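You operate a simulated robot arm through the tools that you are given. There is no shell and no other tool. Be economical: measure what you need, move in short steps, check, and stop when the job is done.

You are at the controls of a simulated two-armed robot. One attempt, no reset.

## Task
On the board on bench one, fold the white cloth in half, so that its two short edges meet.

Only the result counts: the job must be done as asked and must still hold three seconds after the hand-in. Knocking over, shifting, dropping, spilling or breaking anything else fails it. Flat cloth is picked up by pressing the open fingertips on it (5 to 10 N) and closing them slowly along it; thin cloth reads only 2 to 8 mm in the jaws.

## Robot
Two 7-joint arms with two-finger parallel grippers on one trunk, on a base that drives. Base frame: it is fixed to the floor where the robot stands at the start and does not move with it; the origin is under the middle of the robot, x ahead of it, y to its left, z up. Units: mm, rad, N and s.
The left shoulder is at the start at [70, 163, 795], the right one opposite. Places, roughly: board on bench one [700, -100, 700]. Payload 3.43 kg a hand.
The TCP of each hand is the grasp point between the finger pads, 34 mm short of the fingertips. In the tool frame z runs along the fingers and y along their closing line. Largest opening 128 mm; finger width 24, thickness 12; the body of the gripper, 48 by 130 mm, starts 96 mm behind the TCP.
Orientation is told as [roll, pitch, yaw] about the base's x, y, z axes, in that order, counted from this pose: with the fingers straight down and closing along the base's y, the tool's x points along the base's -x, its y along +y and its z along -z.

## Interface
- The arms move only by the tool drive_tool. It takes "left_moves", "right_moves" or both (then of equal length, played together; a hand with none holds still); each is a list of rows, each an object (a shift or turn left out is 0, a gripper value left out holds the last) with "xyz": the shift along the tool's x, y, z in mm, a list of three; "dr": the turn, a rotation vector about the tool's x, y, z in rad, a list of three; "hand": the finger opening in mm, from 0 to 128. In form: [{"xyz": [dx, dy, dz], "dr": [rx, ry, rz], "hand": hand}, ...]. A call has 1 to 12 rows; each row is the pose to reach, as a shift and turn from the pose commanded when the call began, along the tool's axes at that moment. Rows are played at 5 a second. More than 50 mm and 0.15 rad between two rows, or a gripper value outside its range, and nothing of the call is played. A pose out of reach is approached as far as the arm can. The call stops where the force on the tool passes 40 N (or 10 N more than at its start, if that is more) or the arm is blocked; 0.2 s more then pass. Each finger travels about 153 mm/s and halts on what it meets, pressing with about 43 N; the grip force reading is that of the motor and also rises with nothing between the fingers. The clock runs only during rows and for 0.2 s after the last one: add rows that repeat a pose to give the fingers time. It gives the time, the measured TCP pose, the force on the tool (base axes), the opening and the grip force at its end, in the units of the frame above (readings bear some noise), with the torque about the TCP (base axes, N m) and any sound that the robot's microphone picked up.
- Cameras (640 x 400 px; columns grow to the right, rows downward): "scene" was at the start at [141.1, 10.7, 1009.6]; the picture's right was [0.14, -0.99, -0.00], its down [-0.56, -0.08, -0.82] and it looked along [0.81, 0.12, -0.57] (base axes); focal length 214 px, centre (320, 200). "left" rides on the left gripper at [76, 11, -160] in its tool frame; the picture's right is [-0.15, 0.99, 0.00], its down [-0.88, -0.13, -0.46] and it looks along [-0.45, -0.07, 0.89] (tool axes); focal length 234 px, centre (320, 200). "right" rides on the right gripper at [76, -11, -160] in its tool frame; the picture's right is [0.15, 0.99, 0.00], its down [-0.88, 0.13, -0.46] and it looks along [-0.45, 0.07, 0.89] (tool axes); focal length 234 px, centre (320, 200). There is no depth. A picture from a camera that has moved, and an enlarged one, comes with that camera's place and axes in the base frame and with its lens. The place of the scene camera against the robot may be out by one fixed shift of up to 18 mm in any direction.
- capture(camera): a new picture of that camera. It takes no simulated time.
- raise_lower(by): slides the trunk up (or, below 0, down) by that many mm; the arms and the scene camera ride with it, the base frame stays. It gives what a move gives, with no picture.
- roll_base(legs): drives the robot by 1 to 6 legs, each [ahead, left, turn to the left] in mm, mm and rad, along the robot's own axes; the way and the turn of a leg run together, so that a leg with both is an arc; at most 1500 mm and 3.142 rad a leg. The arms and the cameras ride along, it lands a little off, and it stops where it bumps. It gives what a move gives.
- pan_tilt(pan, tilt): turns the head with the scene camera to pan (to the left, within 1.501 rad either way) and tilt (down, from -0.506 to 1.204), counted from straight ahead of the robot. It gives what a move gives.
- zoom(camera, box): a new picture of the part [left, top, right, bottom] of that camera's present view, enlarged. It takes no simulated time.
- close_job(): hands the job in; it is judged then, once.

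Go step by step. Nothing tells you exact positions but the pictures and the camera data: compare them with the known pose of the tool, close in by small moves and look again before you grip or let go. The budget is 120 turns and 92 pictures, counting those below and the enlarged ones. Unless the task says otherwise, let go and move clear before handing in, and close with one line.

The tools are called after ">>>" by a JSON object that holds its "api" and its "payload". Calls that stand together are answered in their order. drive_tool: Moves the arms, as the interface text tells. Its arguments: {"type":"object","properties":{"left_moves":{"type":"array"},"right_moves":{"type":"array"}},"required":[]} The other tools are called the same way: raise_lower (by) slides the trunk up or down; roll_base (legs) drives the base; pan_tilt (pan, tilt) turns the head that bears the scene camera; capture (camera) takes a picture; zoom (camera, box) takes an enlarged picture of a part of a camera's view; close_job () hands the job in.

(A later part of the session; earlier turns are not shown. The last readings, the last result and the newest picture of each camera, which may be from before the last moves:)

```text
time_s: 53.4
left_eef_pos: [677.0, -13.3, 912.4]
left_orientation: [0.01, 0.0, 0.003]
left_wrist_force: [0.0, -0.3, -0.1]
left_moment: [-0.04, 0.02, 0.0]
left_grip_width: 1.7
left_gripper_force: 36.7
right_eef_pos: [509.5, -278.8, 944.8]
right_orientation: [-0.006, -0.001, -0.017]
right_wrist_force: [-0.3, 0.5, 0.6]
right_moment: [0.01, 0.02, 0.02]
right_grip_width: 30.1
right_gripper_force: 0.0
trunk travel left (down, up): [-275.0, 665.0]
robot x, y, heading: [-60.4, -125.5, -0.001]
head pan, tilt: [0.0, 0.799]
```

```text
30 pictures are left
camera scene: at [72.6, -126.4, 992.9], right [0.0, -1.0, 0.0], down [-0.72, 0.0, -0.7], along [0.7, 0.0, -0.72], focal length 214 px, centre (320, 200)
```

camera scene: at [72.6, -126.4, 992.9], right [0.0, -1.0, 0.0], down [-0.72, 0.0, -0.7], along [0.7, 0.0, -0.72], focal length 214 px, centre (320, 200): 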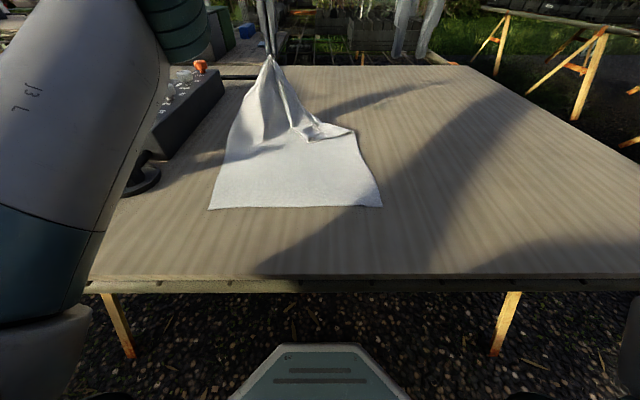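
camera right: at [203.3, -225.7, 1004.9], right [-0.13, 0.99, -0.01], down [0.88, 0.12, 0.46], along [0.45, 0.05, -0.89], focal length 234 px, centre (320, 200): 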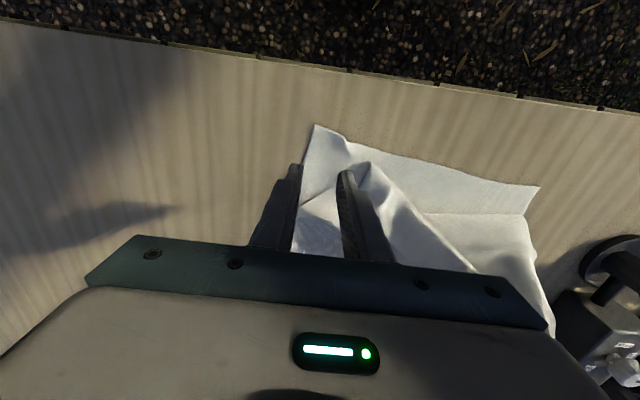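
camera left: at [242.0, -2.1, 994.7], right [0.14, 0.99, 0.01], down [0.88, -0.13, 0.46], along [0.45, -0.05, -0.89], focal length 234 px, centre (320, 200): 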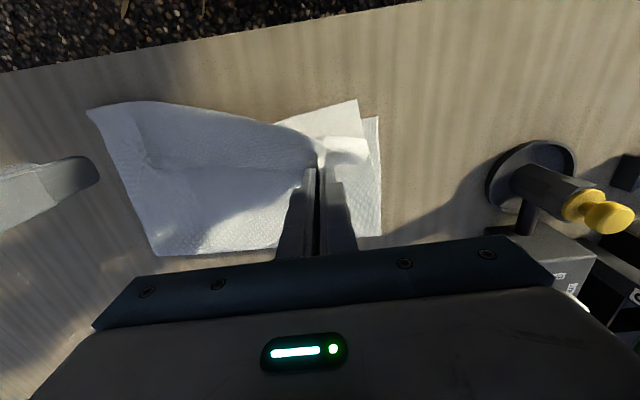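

>>> {"api": "drive_tool", "payload": {"left_moves": [{"xyz": [-15, 6, 20]}, {"xyz": [-30, 12, 45]}, {"xyz": [-45, 18, 75]}, {"xyz": [-58, 24, 105]}, {"xyz": [-63, 25, 125]}, {"xyz": [-63, 25, 132]}, {"xyz": [-63, 25, 132]}]}}

>>> {"api": "zoom", "payload": {"camera": "scene", "box": [180, 60, 436, 220]}}

>>> {"api": "capture", "payload": {"camera": "right"}}

```text
time_s: 55.0
left_eef_pos: [736.6, 14.8, 780.4]
left_orientation: [0.01, -0.003, 0.004]
left_wrist_force: [-0.8, -0.1, 0.4]
left_moment: [0.03, 0.01, 0.01]
left_grip_width: 1.9
left_gripper_force: 37.1
left hand out of reach, approached as far as the arm can: row 2, 3, 4, 5, 6, 7
right_eef_pos: [508.9, -278.8, 943.6]
right_orientation: [-0.004, -0.003, -0.019]
right_wrist_force: [-0.2, 0.0, 0.5]
right_moment: [0.0, 0.04, 0.01]
right_grip_width: 29.8
right_gripper_force: 0.0
trunk travel left (down, up): [-275.0, 665.0]
robot x, y, heading: [-59.8, -125.0, -0.005]
head pan, tilt: [0.0, 0.799]
```

```text
2.50 times, centred on (308, 140) of scene
camera zoom: at [71.9, -126.5, 993.0], right [0.0, -1.0, 0.0], down [-0.72, 0.0, -0.7], along [0.7, 0.0, -0.72], focal length 536 px, centre (350, 350)
```

zoom: 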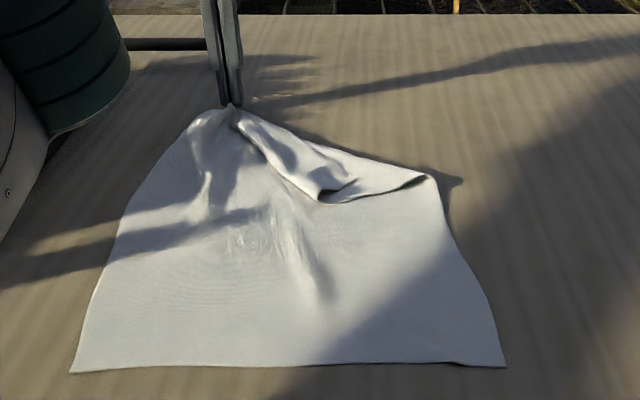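

```text
28 pictures are left
camera right: at [432.1, -288.6, 1104.8], right [-0.13, 0.99, 0.0], down [0.88, 0.12, 0.46], along [0.45, 0.05, -0.89], focal length 234 px, centre (320, 200)
```

right: 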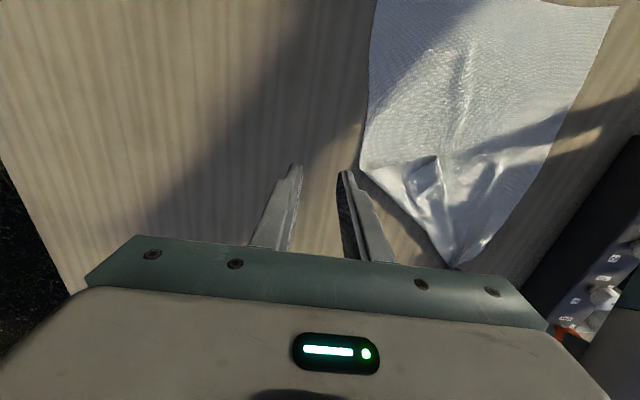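

The right corner B lies flipped over on top near (525, −95). I'll bring the right hand above it for a close look.

>>> {"api": "drive_tool", "payload": {"right_moves": [{"xyz": [5, 40, 20], "hand": 60}, {"xyz": [10, 80, 40]}, {"xyz": [10, 120, 65]}, {"xyz": [10, 155, 95]}, {"xyz": [10, 165, 115]}, {"xyz": [10, 165, 115]}]}}

>>> {"api": "zoom", "payload": {"camera": "right", "box": [180, 60, 500, 260]}}

```text
time_s: 56.4
left_eef_pos: [736.8, 15.1, 780.9]
left_orientation: [0.009, -0.003, 0.005]
left_wrist_force: [0.2, 0.7, -0.6]
left_moment: [0.02, -0.01, -0.01]
left_grip_width: 1.8
left_gripper_force: 36.8
right_eef_pos: [502.6, -114.4, 829.1]
right_orientation: [-0.004, -0.002, -0.017]
right_wrist_force: [0.2, 0.6, 0.6]
right_moment: [-0.03, -0.02, 0.01]
right_grip_width: 60.0
right_gripper_force: 0.1
trunk travel left (down, up): [-275.0, 665.0]
robot x, y, heading: [-65.9, -124.6, -0.006]
head pan, tilt: [0.0, 0.799]
```

```text
2.00 times, centred on (340, 160) of right
camera zoom: at [425.8, -125.1, 988.6], right [-0.13, 0.99, 0.0], down [0.88, 0.12, 0.46], along [0.45, 0.05, -0.89], focal length 468 px, centre (280, 280)
```

zoom: 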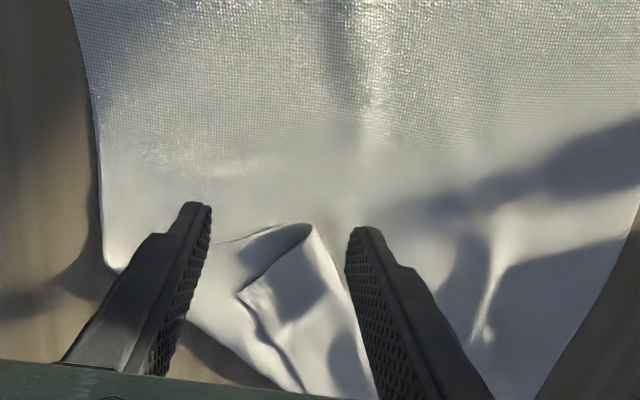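

B's tip is at about (513, −98) and stands up as a raised lip. I'll straddle it with the fingertips just above the lower layer and close.

>>> {"api": "drive_tool", "payload": {"right_moves": [{"xyz": [-8, 5, 15], "hand": 56}, {"xyz": [-16, 9, 30]}, {"xyz": [-16, 9, 42]}, {"xyz": [-16, 9, 49]}, {"xyz": [-16, 9, 49]}]}}

>>> {"api": "zoom", "payload": {"camera": "right", "box": [220, 100, 420, 225]}}

```text
time_s: 57.6
left_eef_pos: [735.7, 14.5, 779.7]
left_orientation: [0.008, -0.002, 0.006]
left_wrist_force: [0.7, -1.0, 0.1]
left_moment: [-0.01, -0.01, 0.0]
left_grip_width: 1.5
left_gripper_force: 37.4
right_eef_pos: [517.4, -106.1, 780.1]
right_orientation: [-0.004, -0.001, -0.017]
right_wrist_force: [-0.4, 0.3, 0.5]
right_moment: [-0.03, 0.04, -0.03]
right_grip_width: 55.9
right_gripper_force: 0.1
trunk travel left (down, up): [-275.0, 665.0]
robot x, y, heading: [-60.7, -126.0, 0.0]
head pan, tilt: [0.0, 0.799]
```

```text
3.20 times, centred on (320, 162) of right
camera zoom: at [441.2, -115.6, 940.8], right [-0.13, 0.99, 0.0], down [0.88, 0.12, 0.46], along [0.45, 0.05, -0.89], focal length 749 px, centre (320, 320)
```

zoom: 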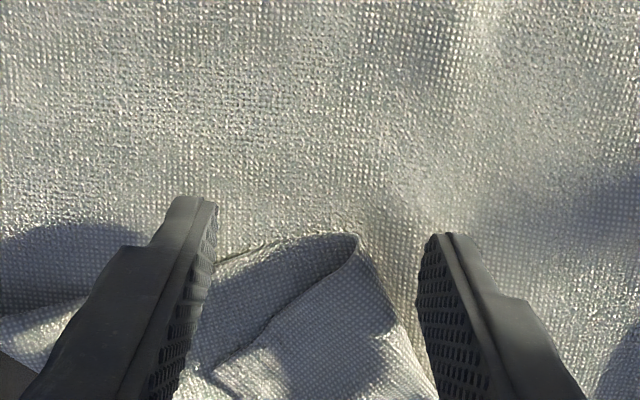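

>>> {"api": "drive_tool", "payload": {"right_moves": [{"xyz": [-8, 2, 1], "hand": 56}, {"xyz": [-8, 2, 1], "hand": 44}, {"xyz": [-8, 2, 1], "hand": 36}, {"xyz": [-8, 2, 1], "hand": 28}, {"xyz": [-8, 2, 1], "hand": 20}, {"xyz": [-8, 2, 1], "hand": 14}, {"xyz": [-8, 2, 1], "hand": 8}, {"xyz": [-8, 2, 1], "hand": 3}, {"xyz": [-8, 2, 1], "hand": 0}, {"xyz": [-8, 2, 1], "hand": 0}]}}

>>> {"api": "zoom", "payload": {"camera": "right", "box": [220, 100, 420, 225]}}

```text
time_s: 59.8
left_eef_pos: [736.4, 14.3, 781.2]
left_orientation: [0.008, -0.003, 0.007]
left_wrist_force: [-1.2, -0.3, 0.4]
left_moment: [-0.01, 0.05, 0.02]
left_grip_width: 1.9
left_gripper_force: 36.7
right_eef_pos: [526.0, -102.8, 778.8]
right_orientation: [-0.006, -0.002, -0.018]
right_wrist_force: [-0.6, 0.4, 0.9]
right_moment: [0.02, -0.02, -0.01]
right_grip_width: 2.3
right_gripper_force: 36.7
trunk travel left (down, up): [-275.0, 665.0]
robot x, y, heading: [-59.0, -122.6, 0.0]
head pan, tilt: [0.0, 0.799]
```

```text
3.20 times, centred on (320, 162) of right
camera zoom: at [450.0, -113.5, 939.6], right [-0.13, 0.99, 0.0], down [0.88, 0.12, 0.46], along [0.45, 0.05, -0.89], focal length 749 px, centre (320, 320)
```

zoom: 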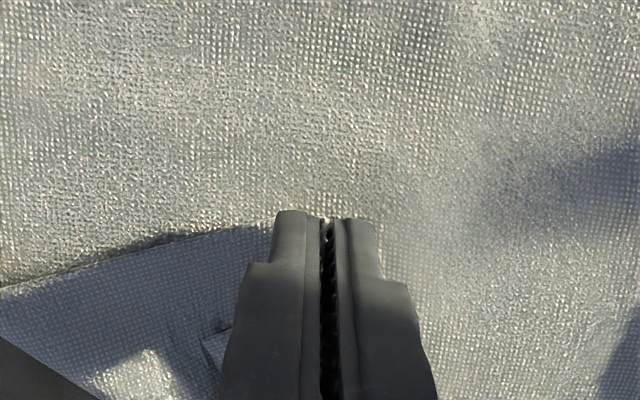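

The right holds B's tip (2.3 mm). I'll lift it and swing it out to unfold, level with the left grip.

>>> {"api": "drive_tool", "payload": {"left_moves": [{"xyz": [0, 0, 0]}, {"xyz": [0, 0, 0]}, {"xyz": [0, 0, 0]}, {"xyz": [0, 0, -10]}, {"xyz": [0, 0, -20]}, {"xyz": [5, 0, -30]}, {"xyz": [10, 0, -40]}, {"xyz": [15, 0, -50]}, {"xyz": [15, 0, -50]}], "right_moves": [{"xyz": [0, 0, -25]}, {"xyz": [-10, -5, -50]}, {"xyz": [-40, -20, -70]}, {"xyz": [-75, -38, -75]}, {"xyz": [-110, -56, -75]}, {"xyz": [-145, -75, -70]}, {"xyz": [-170, -90, -62]}, {"xyz": [-185, -100, -52]}, {"xyz": [-185, -100, -52]}]}}

>>> {"api": "capture", "payload": {"camera": "scene"}}

>>> {"api": "capture", "payload": {"camera": "right"}}

```text
time_s: 61.8
left_eef_pos: [718.3, 13.1, 831.2]
left_orientation: [0.01, -0.001, 0.005]
left_wrist_force: [-0.9, -0.6, 0.2]
left_moment: [-0.02, -0.01, 0.02]
left_grip_width: 1.8
left_gripper_force: 36.6
left hand out of reach, approached as far as the arm can: row 5, 6, 7
right_eef_pos: [706.8, -207.5, 829.4]
right_orientation: [-0.005, -0.001, -0.018]
right_wrist_force: [-0.9, 1.0, -0.5]
right_moment: [0.01, -0.01, 0.01]
right_grip_width: 2.1
right_gripper_force: 37.0
right hand out of reach, approached as far as the arm can: row 8, 9
trunk travel left (down, up): [-275.0, 665.0]
robot x, y, heading: [-63.0, -123.9, -0.004]
head pan, tilt: [0.0, 0.799]
```

```text
24 pictures are left
camera scene: at [71.9, -126.3, 993.0], right [0.0, -1.0, 0.0], down [-0.72, 0.0, -0.7], along [0.7, 0.0, -0.72], focal length 214 px, centre (320, 200)
```

scene: 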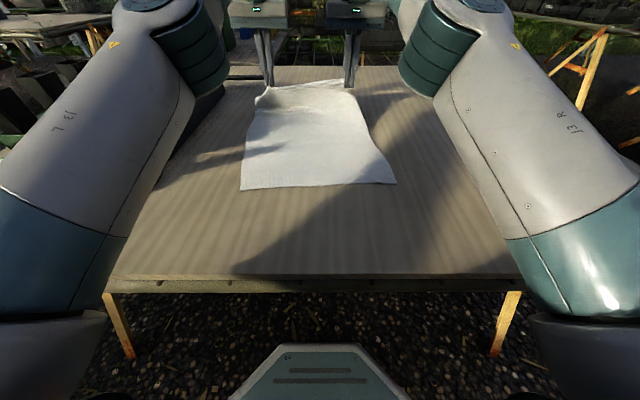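

```text
23 pictures are left
camera right: at [629.8, -216.0, 991.0], right [-0.13, 0.99, -0.01], down [0.88, 0.12, 0.46], along [0.45, 0.05, -0.89], focal length 234 px, centre (320, 200)
```

right: 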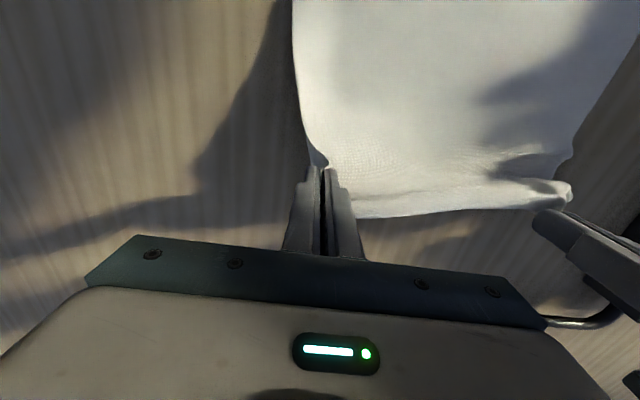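

Both hands now hold the opened far edge, and the near edge lies at about D (361, 19), C (381, −273). This time I'll keep the hands low (height below the distance to the near edge) so the fold doesn't roll too near. First move is to x ≈ 605.

>>> {"api": "drive_tool", "payload": {"left_moves": [{"xyz": [15, -2, -18], "dr": [0, -0.05, 0]}, {"xyz": [40, -5, -36], "dr": [0, -0.1, 0]}, {"xyz": [68, -9, -48], "dr": [0, -0.17, 0]}, {"xyz": [96, -13, -55], "dr": [0, -0.24, 0]}, {"xyz": [123, -16, -56], "dr": [0, -0.3, 0]}, {"xyz": [123, -16, -56], "dr": [0, -0.3, 0]}], "right_moves": [{"xyz": [13, -2, -18], "dr": [0, -0.05, 0]}, {"xyz": [36, -5, -36], "dr": [0, -0.1, 0]}, {"xyz": [61, -9, -48], "dr": [0, -0.17, 0]}, {"xyz": [87, -13, -55], "dr": [0, -0.24, 0]}, {"xyz": [112, -16, -56], "dr": [0, -0.3, 0]}, {"xyz": [112, -16, -56], "dr": [0, -0.3, 0]}]}}

>>> {"api": "roll_base", "payload": {"legs": [[-100, 0, 0]]}}

>>> {"api": "capture", "payload": {"camera": "scene"}}

```text
time_s: 63.2
left_eef_pos: [598.9, -3.6, 884.4]
left_orientation: [0.009, -0.299, 0.002]
left_wrist_force: [-0.1, -0.3, 0.0]
left_moment: [0.03, 0.03, 0.02]
left_grip_width: 2.2
left_gripper_force: 36.9
right_eef_pos: [593.5, -224.3, 886.6]
right_orientation: [-0.004, -0.303, -0.018]
right_wrist_force: [0.2, 1.0, 0.2]
right_moment: [-0.01, 0.03, 0.04]
right_grip_width: 2.2
right_gripper_force: 37.0
trunk travel left (down, up): [-275.0, 665.0]
robot x, y, heading: [-63.0, -122.4, -0.008]
head pan, tilt: [0.0, 0.799]
```

```text
time_s: 64.3
left_eef_pos: [501.4, -4.1, 885.9]
left_orientation: [0.009, -0.302, 0.0]
left_wrist_force: [-0.3, -0.7, 0.1]
left_moment: [0.01, -0.03, 0.01]
left_grip_width: 1.8
left_gripper_force: 36.8
right_eef_pos: [493.8, -222.9, 888.9]
right_orientation: [-0.006, -0.302, -0.017]
right_wrist_force: [-1.4, 1.2, -0.1]
right_moment: [0.0, -0.06, 0.0]
right_grip_width: 2.5
right_gripper_force: 37.3
trunk travel left (down, up): [-275.0, 665.0]
robot x, y, heading: [-160.4, -125.1, -0.007]
head pan, tilt: [0.0, 0.799]
```

```text
22 pictures are left
camera scene: at [-26.5, -126.1, 993.2], right [0.0, -1.0, 0.0], down [-0.72, 0.0, -0.7], along [0.7, 0.0, -0.72], focal length 214 px, centre (320, 200)
```

scene: 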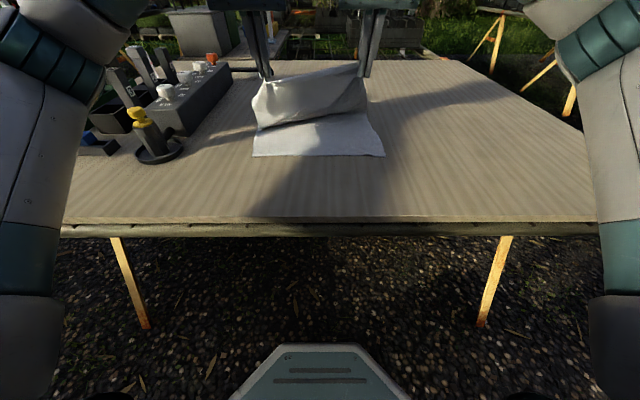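

Near edge measures about x 365, y 20 to −267. The hands are aligned at x ≈ 505, so I'll continue down along the low path.

>>> {"api": "drive_tool", "payload": {"left_moves": [{"xyz": [30, -4, 12], "dr": [0, -0.05, 0]}, {"xyz": [59, -9, 23], "dr": [0, -0.1, 0]}, {"xyz": [82, -14, 33], "dr": [0, -0.15, 0]}, {"xyz": [105, -19, 42], "dr": [0, -0.2, 0]}, {"xyz": [124, -23, 48], "dr": [0, -0.25, 0]}, {"xyz": [143, -27, 53], "dr": [0, -0.3, 0]}, {"xyz": [143, -27, 53], "dr": [0, -0.3, 0]}], "right_moves": [{"xyz": [29, -4, 13], "dr": [0, -0.05, 0]}, {"xyz": [57, -9, 25], "dr": [0, -0.1, 0]}, {"xyz": [79, -14, 35], "dr": [0, -0.15, 0]}, {"xyz": [100, -19, 44], "dr": [0, -0.2, 0]}, {"xyz": [118, -23, 50], "dr": [0, -0.25, 0]}, {"xyz": [136, -27, 55], "dr": [0, -0.3, 0]}, {"xyz": [136, -27, 55], "dr": [0, -0.3, 0]}]}}

>>> {"api": "zoom", "payload": {"camera": "scene", "box": [200, 60, 424, 200]}}

>>> {"api": "capture", "payload": {"camera": "left"}}

>>> {"api": "capture", "payload": {"camera": "right"}}

```text
time_s: 65.9
left_eef_pos: [380.6, -31.2, 792.6]
left_orientation: [0.011, -0.602, 0.0]
left_wrist_force: [-0.4, 0.1, 0.0]
left_moment: [-0.02, 0.03, 0.02]
left_grip_width: 1.7
left_gripper_force: 36.7
right_eef_pos: [382.2, -249.0, 792.6]
right_orientation: [-0.006, -0.601, -0.016]
right_wrist_force: [0.6, -0.7, 0.1]
right_moment: [0.02, 0.02, -0.06]
right_grip_width: 2.6
right_gripper_force: 36.7
trunk travel left (down, up): [-275.0, 665.0]
robot x, y, heading: [-160.1, -121.2, -0.006]
head pan, tilt: [0.0, 0.799]
```

```text
2.86 times, centred on (312, 130) of scene
camera zoom: at [-25.5, -126.1, 993.0], right [0.0, -1.0, 0.0], down [-0.72, 0.0, -0.7], along [0.7, 0.0, -0.72], focal length 613 px, centre (343, 400)
```

zoom: 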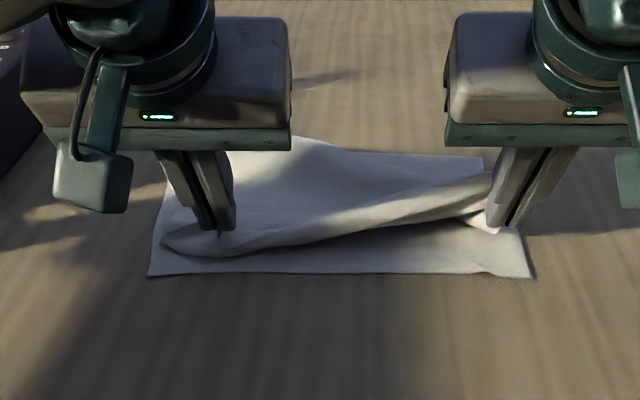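

```text
20 pictures are left
camera left: at [227.1, -22.1, 880.2], right [0.12, 0.99, 0.09], down [0.47, -0.14, 0.87], along [0.88, -0.06, -0.48], focal length 234 px, centre (320, 200)
```

left: 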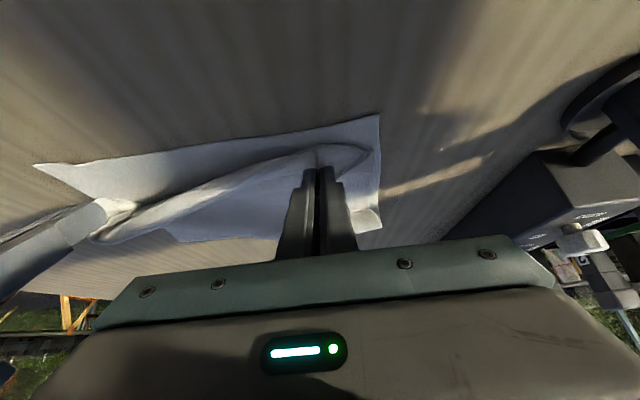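

```text
19 pictures are left
camera right: at [228.6, -256.9, 883.2], right [-0.1, 0.99, -0.09], down [0.47, 0.12, 0.87], along [0.88, 0.05, -0.48], focal length 234 px, centre (320, 200)
```

right: 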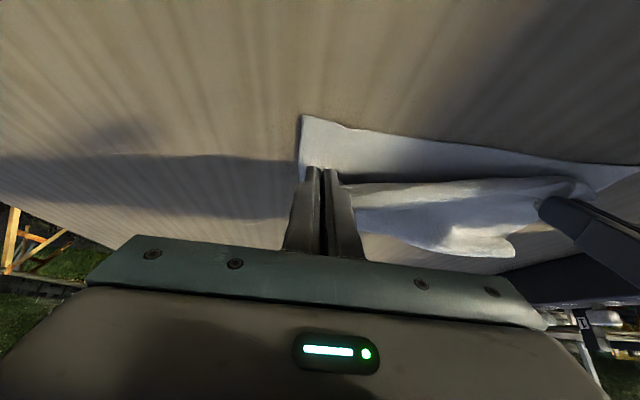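

Near corners by hand views are D (361, 22) and C (360, −269); the fingertips are at x ≈ 400, 25 mm up. I'll move in the last 35 mm and settle low.

>>> {"api": "drive_tool", "payload": {"left_moves": [{"xyz": [12, 0, -5], "dr": [0, -0.03, 0]}, {"xyz": [22, 0, -9], "dr": [0, -0.06, 0]}, {"xyz": [31, 0, -11], "dr": [0, -0.1, 0]}, {"xyz": [38, 0, -8.6], "dr": [0, -0.1, 0]}, {"xyz": [38, 0, -8.6], "dr": [0, -0.1, 0]}], "right_moves": [{"xyz": [12, 0, -5], "dr": [0, -0.03, 0]}, {"xyz": [23, 0, -9], "dr": [0, -0.06, 0]}, {"xyz": [32, 0, -12], "dr": [0, -0.1, 0]}, {"xyz": [39.6, 0, -9.4], "dr": [0, -0.1, 0]}, {"xyz": [39.6, 0, -9.4], "dr": [0, -0.1, 0]}]}}

>>> {"api": "zoom", "payload": {"camera": "scene", "box": [200, 60, 424, 200]}}

>>> {"api": "zoom", "payload": {"camera": "left", "box": [80, 60, 400, 260]}}

```text
time_s: 67.1
left_eef_pos: [347.2, -32.1, 777.5]
left_orientation: [0.014, -0.701, -0.001]
left_wrist_force: [0.8, -0.2, 2.2]
left_moment: [-0.03, 0.0, -0.02]
left_grip_width: 1.8
left_gripper_force: 37.0
right_eef_pos: [345.1, -249.4, 779.0]
right_orientation: [-0.004, -0.703, -0.014]
right_wrist_force: [0.1, 1.7, -0.2]
right_moment: [0.0, 0.02, 0.03]
right_grip_width: 2.2
right_gripper_force: 36.8
trunk travel left (down, up): [-275.0, 665.0]
robot x, y, heading: [-158.8, -123.7, -0.007]
head pan, tilt: [0.0, 0.799]
```

```text
2.86 times, centred on (312, 130) of scene
camera zoom: at [-25.5, -126.1, 993.1], right [0.0, -1.0, 0.0], down [-0.72, 0.0, -0.7], along [0.7, 0.0, -0.72], focal length 613 px, centre (343, 400)
```

zoom: 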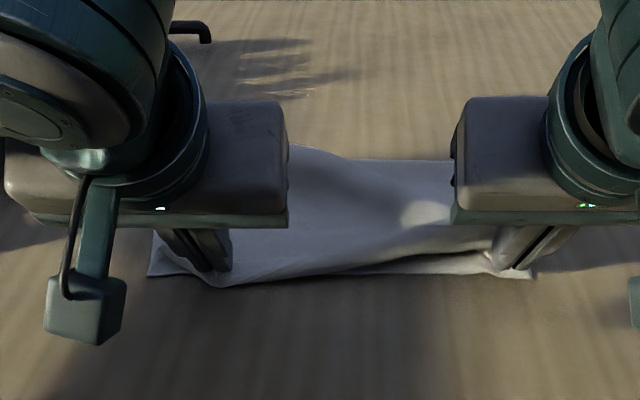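

```text
2.00 times, centred on (240, 160) of left
camera zoom: at [184.2, -21.4, 848.3], right [0.11, 0.99, 0.1], down [0.38, -0.14, 0.92], along [0.92, -0.06, -0.39], focal length 468 px, centre (480, 280)
```

zoom: 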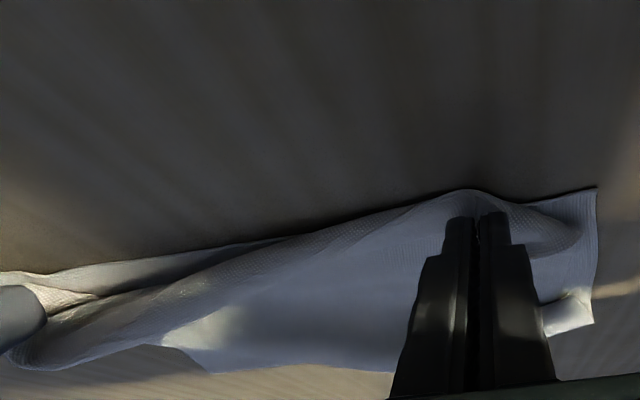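

The left side bulges about 10 mm past the near edge, so I'll ease it back. Then I'll open both hands gently and withdraw along the fingers.

>>> {"api": "drive_tool", "payload": {"left_moves": [{"xyz": [-5, 0, 3]}, {"xyz": [-9, 0, 5]}, {"xyz": [-9, 0, 5]}, {"xyz": [-9, 0, 5], "hand": 8}, {"xyz": [-9, 0, 5], "hand": 16}, {"xyz": [-9, 0, 5], "hand": 24}, {"xyz": [-9, 0, -10]}, {"xyz": [-9, 0, -30]}, {"xyz": [-15, 5, -60]}, {"xyz": [-40, 10, -90]}, {"xyz": [-75, 20, -110]}, {"xyz": [-110, 30, -120]}], "right_moves": [{"xyz": [0, 0, 0]}, {"xyz": [0, 0, 0]}, {"xyz": [2, 0, 2]}, {"xyz": [4, 0, 3], "hand": 8}, {"xyz": [4, 0, 3], "hand": 16}, {"xyz": [4, 0, 3], "hand": 24}, {"xyz": [4, 0, -12]}, {"xyz": [4, 0, -30]}, {"xyz": [-5, -5, -60]}, {"xyz": [-40, -10, -90]}, {"xyz": [-75, -20, -110]}, {"xyz": [-110, -30, -120]}]}}

>>> {"api": "zoom", "payload": {"camera": "scene", "box": [216, 80, 408, 200]}}

>>> {"api": "capture", "payload": {"camera": "left"}}

```text
time_s: 69.7
left_eef_pos: [349.7, -3.6, 938.1]
left_orientation: [0.01, -0.701, -0.003]
left_wrist_force: [-0.7, 0.0, 0.1]
left_moment: [-0.01, 0.0, 0.0]
left_grip_width: 24.1
left_gripper_force: 0.1
right_eef_pos: [351.7, -277.1, 945.7]
right_orientation: [-0.007, -0.702, -0.014]
right_wrist_force: [-0.1, 0.5, -0.8]
right_moment: [0.01, 0.01, -0.02]
right_grip_width: 24.2
right_gripper_force: 0.0
trunk travel left (down, up): [-275.0, 665.0]
robot x, y, heading: [-161.4, -124.5, -0.007]
head pan, tilt: [0.0, 0.799]
```

```text
3.33 times, centred on (312, 140) of scene
camera zoom: at [-25.5, -126.0, 992.9], right [0.0, -1.0, 0.0], down [-0.72, 0.0, -0.7], along [0.7, 0.0, -0.72], focal length 715 px, centre (347, 400)
```

zoom: 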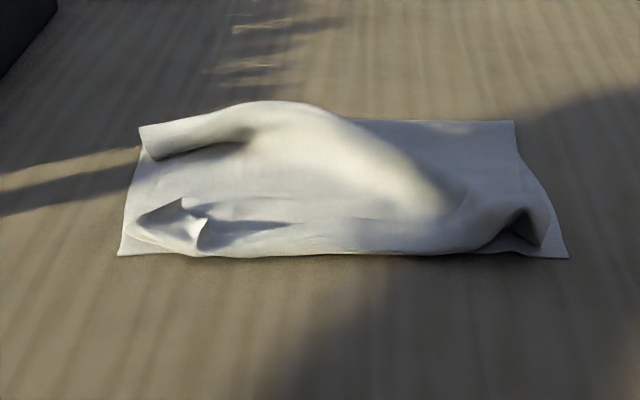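

```text
15 pictures are left
camera left: at [188.1, 6.3, 1010.0], right [0.11, 0.99, 0.1], down [0.38, -0.14, 0.92], along [0.92, -0.06, -0.39], focal length 234 px, centre (320, 200)
```

left: 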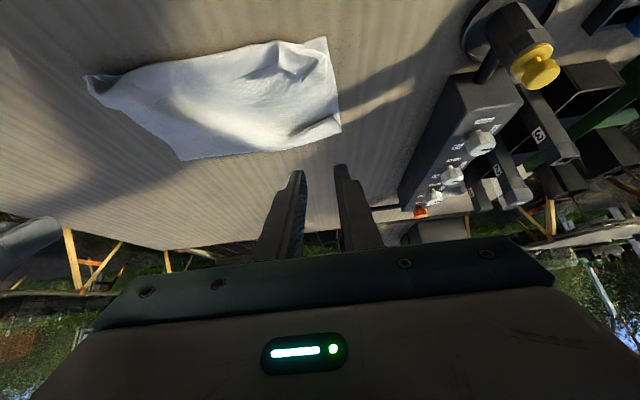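

The layers lie roughly right but the flap is wavy, with corner A curled. I'll look closely from the left and right cameras.

>>> {"api": "zoom", "payload": {"camera": "left", "box": [70, 20, 358, 200]}}

>>> {"api": "zoom", "payload": {"camera": "right", "box": [282, 20, 570, 200]}}

```text
2.22 times, centred on (214, 110) of left
camera zoom: at [188.1, 6.3, 1010.0], right [0.11, 0.99, 0.1], down [0.38, -0.14, 0.92], along [0.92, -0.06, -0.39], focal length 520 px, centre (556, 400)
```

zoom: 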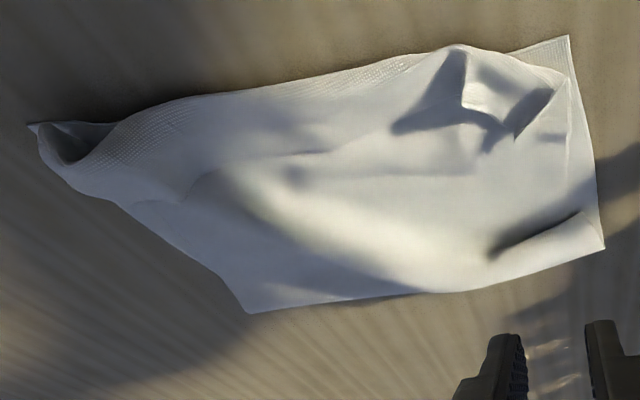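

```text
2.22 times, centred on (426, 110) of right
camera zoom: at [190.1, -284.0, 1019.7], right [-0.09, 0.99, -0.1], down [0.38, 0.13, 0.92], along [0.92, 0.05, -0.39], focal length 520 px, centre (84, 400)
```

zoom: 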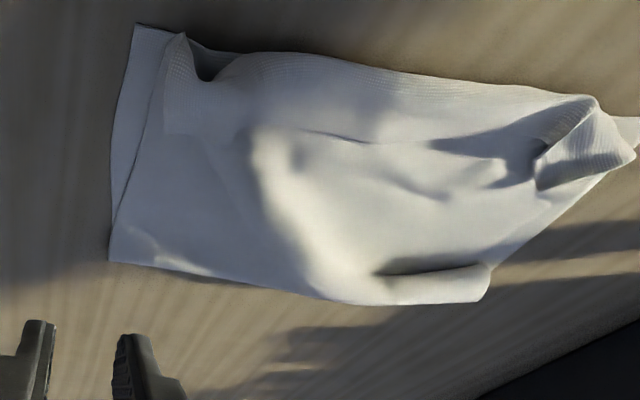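

B lies within about 20 mm of C, but A is curled up near (380, 0) instead of D (361, 22). I'll bring the left hand vertically above A's raised lip to pinch and place it.

>>> {"api": "drive_tool", "payload": {"left_moves": [{"xyz": [9, 0, 18], "dr": [0, 0.117, 0], "hand": 50}, {"xyz": [18, 0, 37], "dr": [0, 0.233, 0]}, {"xyz": [27, 0, 55], "dr": [0, 0.35, 0]}, {"xyz": [36, 0, 74], "dr": [0, 0.467, 0]}, {"xyz": [45, 0, 92], "dr": [0, 0.583, 0]}, {"xyz": [54, 0, 111], "dr": [0, 0.7, 0]}, {"xyz": [54, 0, 111], "dr": [0, 0.7, 0]}]}}

>>> {"api": "zoom", "payload": {"camera": "left", "box": [200, 60, 440, 210]}}

```text
time_s: 71.3
left_eef_pos: [381.7, 0.5, 821.9]
left_orientation: [0.009, 0.001, 0.004]
left_wrist_force: [0.7, 0.6, 0.2]
left_moment: [0.02, -0.04, -0.01]
left_grip_width: 49.9
left_gripper_force: 0.0
right_eef_pos: [351.7, -275.9, 945.6]
right_orientation: [-0.007, -0.702, -0.015]
right_wrist_force: [-0.5, -0.4, 1.0]
right_moment: [0.0, 0.0, -0.02]
right_grip_width: 24.0
right_gripper_force: 0.1
trunk travel left (down, up): [-275.0, 665.0]
robot x, y, heading: [-159.3, -122.1, -0.005]
head pan, tilt: [0.0, 0.799]
```

```text
2.67 times, centred on (320, 135) of left
camera zoom: at [305.1, 10.0, 980.7], right [0.14, 0.99, 0.01], down [0.88, -0.13, 0.45], along [0.45, -0.06, -0.89], focal length 624 px, centre (320, 373)
```

zoom: 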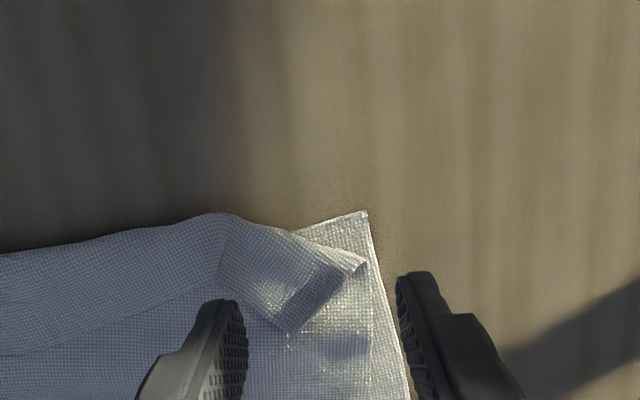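

A's tip lies at about (401, −15) on top of the flap; unfolded naturally it would land near D. I'll straddle it and pinch as I did with B.

>>> {"api": "drive_tool", "payload": {"left_moves": [{"xyz": [-7, -6, 12], "hand": 54}, {"xyz": [-14, -11, 25]}, {"xyz": [-14, -11, 36]}, {"xyz": [-14, -11, 42.5]}, {"xyz": [-14, -11, 42.5]}]}}

>>> {"api": "zoom", "payload": {"camera": "left", "box": [220, 100, 420, 225]}}

```text
time_s: 72.5
left_eef_pos: [393.8, -11.5, 777.1]
left_orientation: [0.008, -0.001, 0.003]
left_wrist_force: [0.0, -0.1, 0.2]
left_moment: [-0.01, 0.01, -0.03]
left_grip_width: 54.0
left_gripper_force: 0.0
right_eef_pos: [351.8, -275.6, 944.8]
right_orientation: [-0.005, -0.703, -0.016]
right_wrist_force: [0.3, 0.0, -0.1]
right_moment: [-0.04, 0.0, 0.02]
right_grip_width: 24.3
right_gripper_force: 0.1
trunk travel left (down, up): [-275.0, 665.0]
robot x, y, heading: [-158.4, -125.7, -0.002]
head pan, tilt: [0.0, 0.799]
```

```text
3.20 times, centred on (320, 162) of left
camera zoom: at [317.9, -2.4, 935.9], right [0.14, 0.99, 0.01], down [0.88, -0.13, 0.46], along [0.45, -0.06, -0.89], focal length 749 px, centre (320, 320)
```

zoom: 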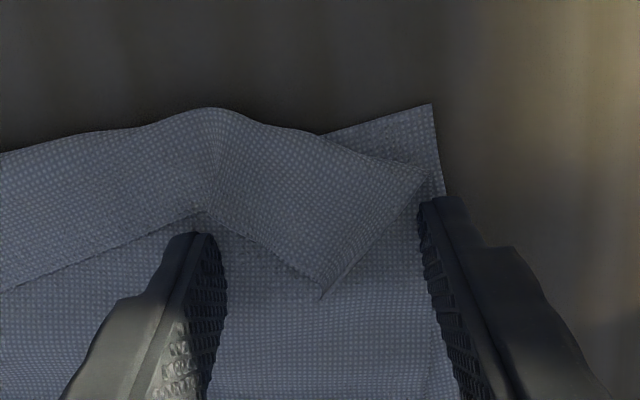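

>>> {"api": "drive_tool", "payload": {"left_moves": [{"xyz": [-3, 1, 1], "hand": 46}, {"xyz": [-3, 1, 1.5], "hand": 40}, {"xyz": [-3, 1, 1.5], "hand": 34}, {"xyz": [-3, 1, 1.5], "hand": 28}, {"xyz": [-3, 1, 1.5], "hand": 22}, {"xyz": [-3, 1, 1.5], "hand": 16}, {"xyz": [-3, 1, 1.5], "hand": 11}, {"xyz": [-3, 1, 1.5], "hand": 6}, {"xyz": [-3, 1, 1.5], "hand": 2}, {"xyz": [-3, 1, 1.5], "hand": 0}, {"xyz": [-3, 1, 1.5], "hand": 0}]}}

>>> {"api": "zoom", "payload": {"camera": "left", "box": [220, 100, 420, 225]}}

```text
time_s: 74.9
left_eef_pos: [399.0, -9.7, 777.8]
left_orientation: [0.008, -0.002, 0.007]
left_wrist_force: [0.6, -0.3, 0.3]
left_moment: [0.02, -0.02, -0.01]
left_grip_width: 2.5
left_gripper_force: 37.4
right_eef_pos: [351.3, -275.9, 944.5]
right_orientation: [-0.006, -0.702, -0.016]
right_wrist_force: [-0.6, -0.4, 0.1]
right_moment: [-0.01, 0.02, -0.01]
right_grip_width: 24.1
right_gripper_force: 0.1
trunk travel left (down, up): [-275.0, 665.0]
robot x, y, heading: [-160.4, -123.2, -0.005]
head pan, tilt: [0.0, 0.799]
```

```text
3.20 times, centred on (320, 162) of left
camera zoom: at [322.0, -0.1, 934.6], right [0.14, 0.99, 0.01], down [0.88, -0.13, 0.46], along [0.45, -0.06, -0.89], focal length 749 px, centre (320, 320)
```

zoom: 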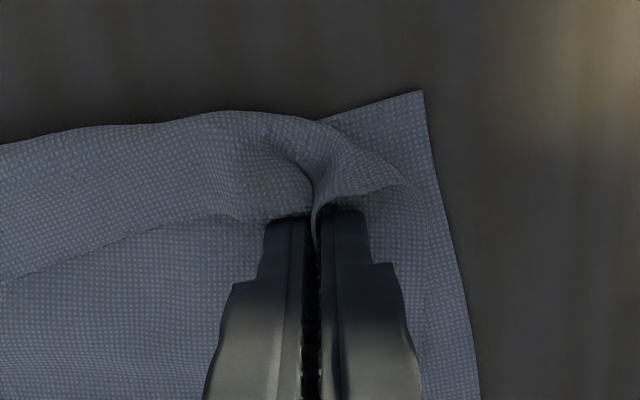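

A's tip alone is gripped. I'll lift it, carry it over to D, and release.

>>> {"api": "drive_tool", "payload": {"left_moves": [{"xyz": [0, 0, -20]}, {"xyz": [10, 6, -38], "dr": [0, -0.1, 0]}, {"xyz": [28, 16, -42], "dr": [0, -0.2, 0]}, {"xyz": [46, 26, -35], "dr": [0, -0.3, 0]}, {"xyz": [56, 32, -20], "dr": [0, -0.4, 0]}, {"xyz": [58, 32, -8], "dr": [0, -0.4, 0]}, {"xyz": [58, 32, -4], "dr": [0, -0.4, 0]}, {"xyz": [58, 32, -4], "dr": [0, -0.4, 0]}]}}

>>> {"api": "zoom", "payload": {"camera": "left", "box": [140, 60, 420, 235]}}

```text
time_s: 76.7
left_eef_pos: [341.0, 21.2, 779.3]
left_orientation: [0.008, -0.401, 0.001]
left_wrist_force: [0.1, 0.0, 0.3]
left_moment: [0.02, 0.02, -0.01]
left_grip_width: 2.4
left_gripper_force: 36.6
right_eef_pos: [351.3, -275.2, 947.3]
right_orientation: [-0.006, -0.701, -0.015]
right_wrist_force: [0.1, -0.2, 0.1]
right_moment: [-0.01, 0.01, -0.03]
right_grip_width: 24.1
right_gripper_force: 0.1
trunk travel left (down, up): [-275.0, 665.0]
robot x, y, heading: [-154.5, -119.4, -0.009]
head pan, tilt: [0.0, 0.799]
```

```text
2.29 times, centred on (280, 148) of left
camera zoom: at [208.4, 31.1, 895.6], right [0.13, 0.99, 0.07], down [0.63, -0.13, 0.76], along [0.76, -0.06, -0.64], focal length 535 px, centre (411, 320)
```

zoom: 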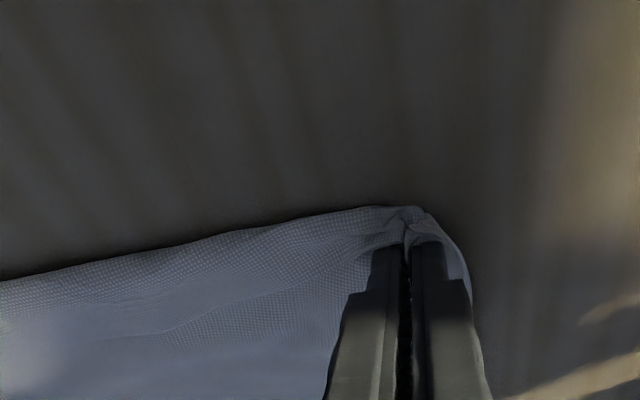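

>>> {"api": "drive_tool", "payload": {"left_moves": [{"xyz": [2, 0, 2], "hand": 3}, {"xyz": [2, 0, 2], "hand": 8}, {"xyz": [2, 0, 2], "hand": 14}, {"xyz": [2, 0, 2], "hand": 18}, {"xyz": [2, 0, -15]}, {"xyz": [2, 0, -35]}, {"xyz": [2, 5, -65]}, {"xyz": [2, 15, -100]}, {"xyz": [2, 30, -140]}, {"xyz": [2, 50, -170]}]}}

>>> {"api": "zoom", "payload": {"camera": "left", "box": [40, 40, 400, 265]}}

>>> {"api": "zoom", "payload": {"camera": "scene", "box": [216, 80, 408, 200]}}

```text
time_s: 78.9
left_eef_pos: [271.6, 70.6, 938.2]
left_orientation: [0.009, -0.4, 0.002]
left_wrist_force: [0.4, 0.3, 0.1]
left_moment: [-0.02, 0.0, 0.02]
left_grip_width: 18.0
left_gripper_force: 0.0
right_eef_pos: [350.9, -275.4, 945.3]
right_orientation: [-0.006, -0.702, -0.015]
right_wrist_force: [0.1, 0.3, 0.5]
right_moment: [-0.01, -0.01, 0.02]
right_grip_width: 24.0
right_gripper_force: 0.0
trunk travel left (down, up): [-275.0, 665.0]
robot x, y, heading: [-157.7, -120.7, -0.005]
head pan, tilt: [0.0, 0.799]
```

```text
1.78 times, centred on (220, 152) of left
camera zoom: at [138.5, 80.2, 1054.2], right [0.13, 0.99, 0.07], down [0.63, -0.13, 0.76], along [0.76, -0.06, -0.64], focal length 416 px, centre (498, 284)
```

zoom: 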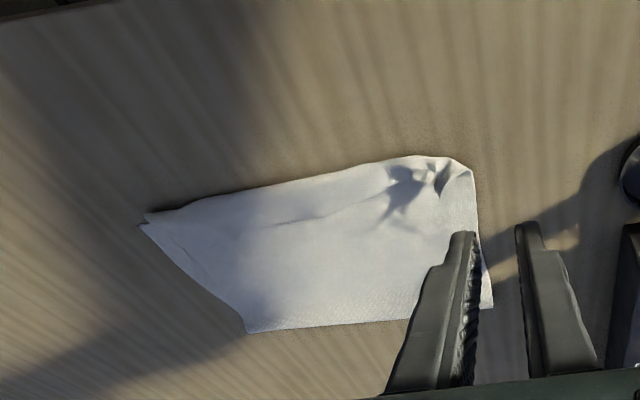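

```text
3.33 times, centred on (312, 140) of scene
camera zoom: at [-26.2, -125.7, 993.1], right [0.0, -1.0, 0.0], down [-0.72, 0.0, -0.7], along [0.7, 0.0, -0.72], focal length 715 px, centre (347, 400)
```

zoom: 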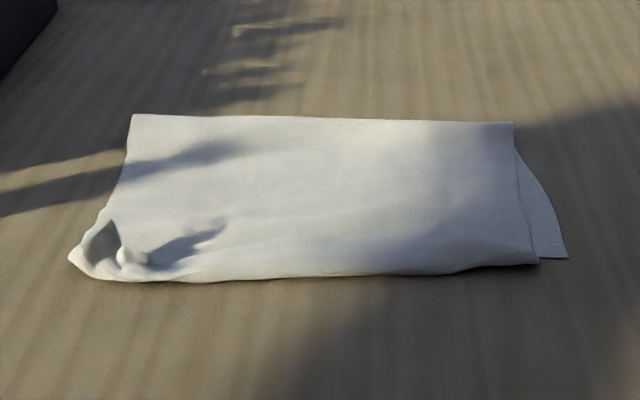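

The flap is now smooth; it overshoots the near edge by about 25 mm at the left and 8 mm at the right, and sits about 18 mm too far left. I'll press open fingertips on the flap near the fold and drag it a little away and to the right, so the fold rolls outward.

>>> {"api": "drive_tool", "payload": {"left_moves": [{"xyz": [-21, -14, 20], "dr": [0, 0.05, 0], "hand": 90}, {"xyz": [-43, -28, 45], "dr": [0, 0.1, 0]}, {"xyz": [-64, -42, 72], "dr": [0, 0.15, 0]}, {"xyz": [-85, -56, 100], "dr": [0, 0.2, 0]}, {"xyz": [-106, -70, 130], "dr": [0, 0.25, 0]}, {"xyz": [-128, -85, 160], "dr": [0, 0.3, 0]}, {"xyz": [-149, -100, 192], "dr": [0, 0.35, 0]}, {"xyz": [-170, -115, 221], "dr": [0, 0.4, 0]}, {"xyz": [-170, -115, 221], "dr": [0, 0.4, 0]}]}}

>>> {"api": "drive_tool", "payload": {"left_moves": [{"xyz": [0, 0, 5]}, {"xyz": [0, 0, 10]}, {"xyz": [0, 0, 14]}, {"xyz": [0, 0, 18]}, {"xyz": [0, 0, 20]}, {"xyz": [0, 0, 21]}, {"xyz": [0, 0, 22]}]}}

```text
time_s: 80.9
left_eef_pos: [520.5, -43.0, 798.5]
left_orientation: [0.01, -0.001, 0.006]
left_wrist_force: [0.7, 0.0, -0.4]
left_moment: [0.01, -0.03, -0.02]
left_grip_width: 90.1
left_gripper_force: 0.1
right_eef_pos: [351.2, -275.8, 946.6]
right_orientation: [-0.004, -0.702, -0.016]
right_wrist_force: [-0.3, -0.2, -0.1]
right_moment: [-0.04, 0.0, 0.0]
right_grip_width: 24.1
right_gripper_force: 0.1
trunk travel left (down, up): [-275.0, 665.0]
robot x, y, heading: [-157.7, -123.7, -0.001]
head pan, tilt: [0.0, 0.799]
```

```text
time_s: 82.5
left_eef_pos: [516.7, -43.0, 777.3]
left_orientation: [0.01, -0.003, 0.005]
left_wrist_force: [-0.5, -0.2, -0.4]
left_moment: [0.0, -0.01, -0.03]
left_grip_width: 89.7
left_gripper_force: 0.0
right_eef_pos: [351.7, -275.3, 946.0]
right_orientation: [-0.005, -0.699, -0.015]
right_wrist_force: [0.0, 0.0, -0.3]
right_moment: [-0.02, 0.01, 0.03]
right_grip_width: 24.1
right_gripper_force: 0.1
trunk travel left (down, up): [-275.0, 665.0]
robot x, y, heading: [-162.3, -123.6, -0.007]
head pan, tilt: [0.0, 0.799]
```

>>> {"api": "drive_tool", "payload": {"left_moves": [{"xyz": [0, 0, 0.6]}, {"xyz": [0, 0, 1.2]}, {"xyz": [0, 0, 1.6]}]}}

```text
time_s: 83.3
left_eef_pos: [516.5, -43.0, 775.7]
left_orientation: [0.008, -0.002, 0.004]
left_wrist_force: [-0.2, -0.9, 1.1]
left_moment: [-0.07, 0.02, 0.02]
left_grip_width: 90.0
left_gripper_force: 0.1
right_eef_pos: [350.1, -274.4, 946.4]
right_orientation: [-0.006, -0.701, -0.016]
right_wrist_force: [0.2, 0.7, -0.2]
right_moment: [0.02, -0.02, -0.01]
right_grip_width: 23.9
right_gripper_force: 0.0
trunk travel left (down, up): [-275.0, 665.0]
robot x, y, heading: [-164.3, -120.4, -0.011]
head pan, tilt: [0.0, 0.799]
```

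Light contact. I'll press about 0.4 mm more and drag away and to the right.

>>> {"api": "drive_tool", "payload": {"left_moves": [{"xyz": [0, 0, 0.4]}, {"xyz": [-4, -3, 0.4]}, {"xyz": [-8, -5, 0.4]}, {"xyz": [-12, -8, 0.4]}, {"xyz": [-16, -10, 0.4]}, {"xyz": [-20, -12, 0.4]}, {"xyz": [-24, -14, 0.4]}]}}

>>> {"api": "zoom", "payload": {"camera": "scene", "box": [216, 80, 408, 200]}}

```text
time_s: 84.9
left_eef_pos: [539.6, -57.0, 775.2]
left_orientation: [0.009, -0.001, 0.005]
left_wrist_force: [-1.3, 0.1, 2.0]
left_moment: [-0.04, 0.04, 0.0]
left_grip_width: 89.6
left_gripper_force: 0.1
right_eef_pos: [352.3, -274.8, 945.6]
right_orientation: [-0.006, -0.701, -0.016]
right_wrist_force: [0.1, -0.4, 0.4]
right_moment: [-0.01, 0.02, 0.0]
right_grip_width: 24.2
right_gripper_force: 0.1
trunk travel left (down, up): [-275.0, 665.0]
robot x, y, heading: [-157.7, -120.3, -0.007]
head pan, tilt: [0.0, 0.799]
```

```text
3.33 times, centred on (312, 140) of scene
camera zoom: at [-25.7, -126.2, 993.0], right [0.0, -1.0, 0.0], down [-0.72, 0.0, -0.7], along [0.7, 0.0, -0.72], focal length 715 px, centre (347, 400)
```

zoom: 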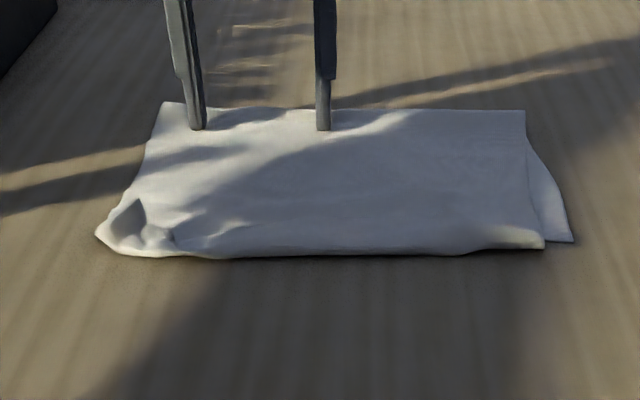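

That moved the flap relative to the lower layer by about 12 mm, as intended. I'll repeat the stroke once more, with a little more sideways motion.

>>> {"api": "drive_tool", "payload": {"left_moves": [{"xyz": [0, 0, -12]}, {"xyz": [25, 5, -14]}, {"xyz": [45, 10, -10]}, {"xyz": [45, 10, -4]}, {"xyz": [45, 10, -1]}, {"xyz": [45, 10, 0.2]}, {"xyz": [38, 6, 0.2]}, {"xyz": [31, 2, 0.2]}, {"xyz": [24, -2, 0.2]}, {"xyz": [17, -6, 0.2]}, {"xyz": [12, -9, 0.2]}, {"xyz": [12, -9, -10]}]}}

>>> {"api": "zoom", "payload": {"camera": "scene", "box": [216, 80, 408, 200]}}

```text
time_s: 87.5
left_eef_pos: [527.6, -66.8, 784.0]
left_orientation: [0.008, 0.0, 0.005]
left_wrist_force: [-0.4, -0.4, 0.0]
left_moment: [-0.01, -0.02, -0.01]
left_grip_width: 89.8
left_gripper_force: 0.0
right_eef_pos: [352.2, -276.5, 945.7]
right_orientation: [-0.006, -0.702, -0.017]
right_wrist_force: [-0.6, -0.9, -0.5]
right_moment: [0.0, -0.01, 0.0]
right_grip_width: 24.3
right_gripper_force: 0.0
trunk travel left (down, up): [-275.0, 665.0]
robot x, y, heading: [-161.0, -122.8, -0.006]
head pan, tilt: [0.0, 0.799]
```

```text
3.33 times, centred on (312, 140) of scene
camera zoom: at [-25.9, -126.2, 993.0], right [0.0, -1.0, 0.0], down [-0.72, 0.0, -0.7], along [0.7, 0.0, -0.72], focal length 715 px, centre (347, 400)
```

zoom: 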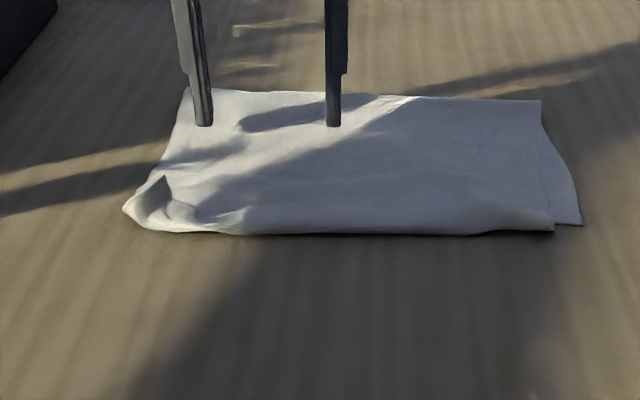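

The fold line is straight and the edges nearly coincide; only corner A still has a small curl. I'll look at it from above.

>>> {"api": "drive_tool", "payload": {"left_moves": [{"xyz": [0, 10, -25], "hand": 50}, {"xyz": [20, 30, -46]}, {"xyz": [45, 50, -46]}, {"xyz": [70, 70, -46]}, {"xyz": [92, 87, -42]}, {"xyz": [92, 87, -42]}]}}

>>> {"api": "zoom", "payload": {"camera": "left", "box": [160, 60, 448, 240]}}

```text
time_s: 88.9
left_eef_pos: [434.1, 19.8, 827.5]
left_orientation: [0.008, -0.001, 0.005]
left_wrist_force: [0.6, -0.4, -0.4]
left_moment: [0.01, -0.02, -0.02]
left_grip_width: 50.0
left_gripper_force: 0.0
right_eef_pos: [351.3, -275.9, 945.4]
right_orientation: [-0.006, -0.702, -0.015]
right_wrist_force: [-1.2, -1.0, 0.0]
right_moment: [0.01, -0.02, 0.01]
right_grip_width: 24.2
right_gripper_force: 0.0
trunk travel left (down, up): [-275.0, 665.0]
robot x, y, heading: [-158.4, -125.1, -0.006]
head pan, tilt: [0.0, 0.799]
```

```text
2.22 times, centred on (304, 150) of left
camera zoom: at [358.3, 30.0, 985.8], right [0.14, 0.99, 0.01], down [0.88, -0.13, 0.46], along [0.45, -0.06, -0.89], focal length 520 px, centre (356, 311)
```

zoom: 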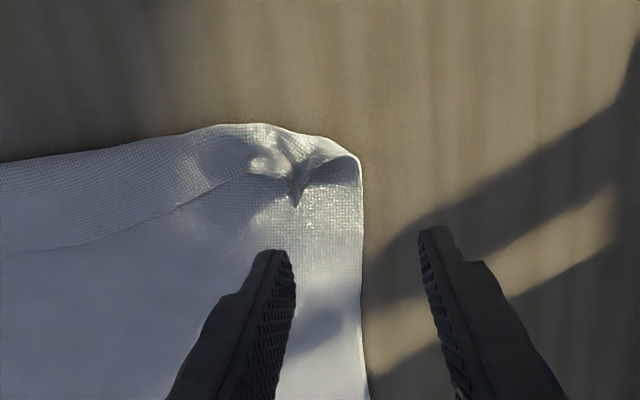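

A strip along the edge is still turned back, with A's tip at about (420, −5). I'll pinch A's tip again in the way that worked, and this time pull it well out beyond the near edge so the strip unrolls.

>>> {"api": "drive_tool", "payload": {"left_moves": [{"xyz": [10, -10, 15], "hand": 54}, {"xyz": [23, -21, 32]}, {"xyz": [23, -21, 44]}, {"xyz": [23, -21, 50.5]}, {"xyz": [23, -21, 50.5], "hand": 46}, {"xyz": [23, -21, 50.5], "hand": 38}, {"xyz": [23, -21, 50.5], "hand": 30}, {"xyz": [23, -21, 50.5], "hand": 22}, {"xyz": [23, -21, 50.5], "hand": 15}, {"xyz": [23, -21, 50.5], "hand": 8}, {"xyz": [23, -21, 50.5], "hand": 2}, {"xyz": [23, -21, 50.5], "hand": 0}]}}

```text
time_s: 91.5
left_eef_pos: [413.2, 0.3, 775.8]
left_orientation: [0.009, -0.001, 0.003]
left_wrist_force: [0.6, -0.4, 1.2]
left_moment: [0.01, 0.03, 0.01]
left_grip_width: 3.7
left_gripper_force: 38.4
right_eef_pos: [351.0, -275.0, 945.8]
right_orientation: [-0.004, -0.702, -0.016]
right_wrist_force: [0.0, 0.5, 0.7]
right_moment: [-0.03, 0.01, -0.02]
right_grip_width: 24.3
right_gripper_force: 0.0
trunk travel left (down, up): [-275.0, 665.0]
robot x, y, heading: [-160.3, -120.8, -0.006]
head pan, tilt: [0.0, 0.799]
```

>>> {"api": "drive_tool", "payload": {"left_moves": [{"xyz": [0, 0, -15]}, {"xyz": [8, 4, -30]}, {"xyz": [8, 4, -30]}]}}

>>> {"api": "capture", "payload": {"camera": "left"}}

```text
time_s: 92.3
left_eef_pos: [404.4, 3.3, 803.4]
left_orientation: [0.009, 0.0, 0.003]
left_wrist_force: [1.0, 0.4, 0.5]
left_moment: [-0.01, 0.0, 0.03]
left_grip_width: 3.8
left_gripper_force: 37.8
right_eef_pos: [351.7, -276.5, 945.2]
right_orientation: [-0.005, -0.702, -0.016]
right_wrist_force: [1.1, -0.2, -0.7]
right_moment: [-0.02, 0.01, 0.04]
right_grip_width: 24.2
right_gripper_force: 0.1
trunk travel left (down, up): [-275.0, 665.0]
robot x, y, heading: [-157.2, -122.4, -0.005]
head pan, tilt: [0.0, 0.799]
```

```text
3 pictures are left
camera left: at [328.4, 12.9, 962.4], right [0.14, 0.99, 0.01], down [0.88, -0.13, 0.46], along [0.45, -0.06, -0.89], focal length 234 px, centre (320, 200)
```

left: 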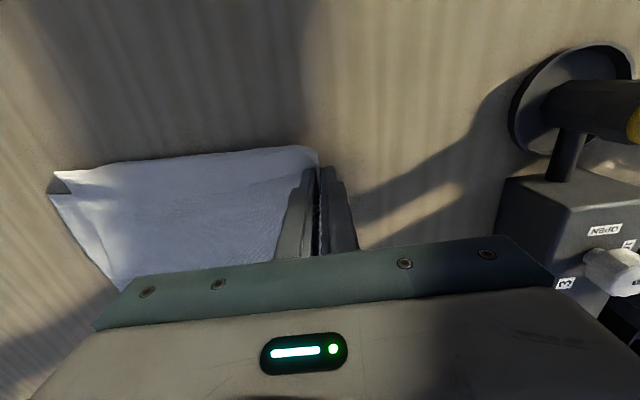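

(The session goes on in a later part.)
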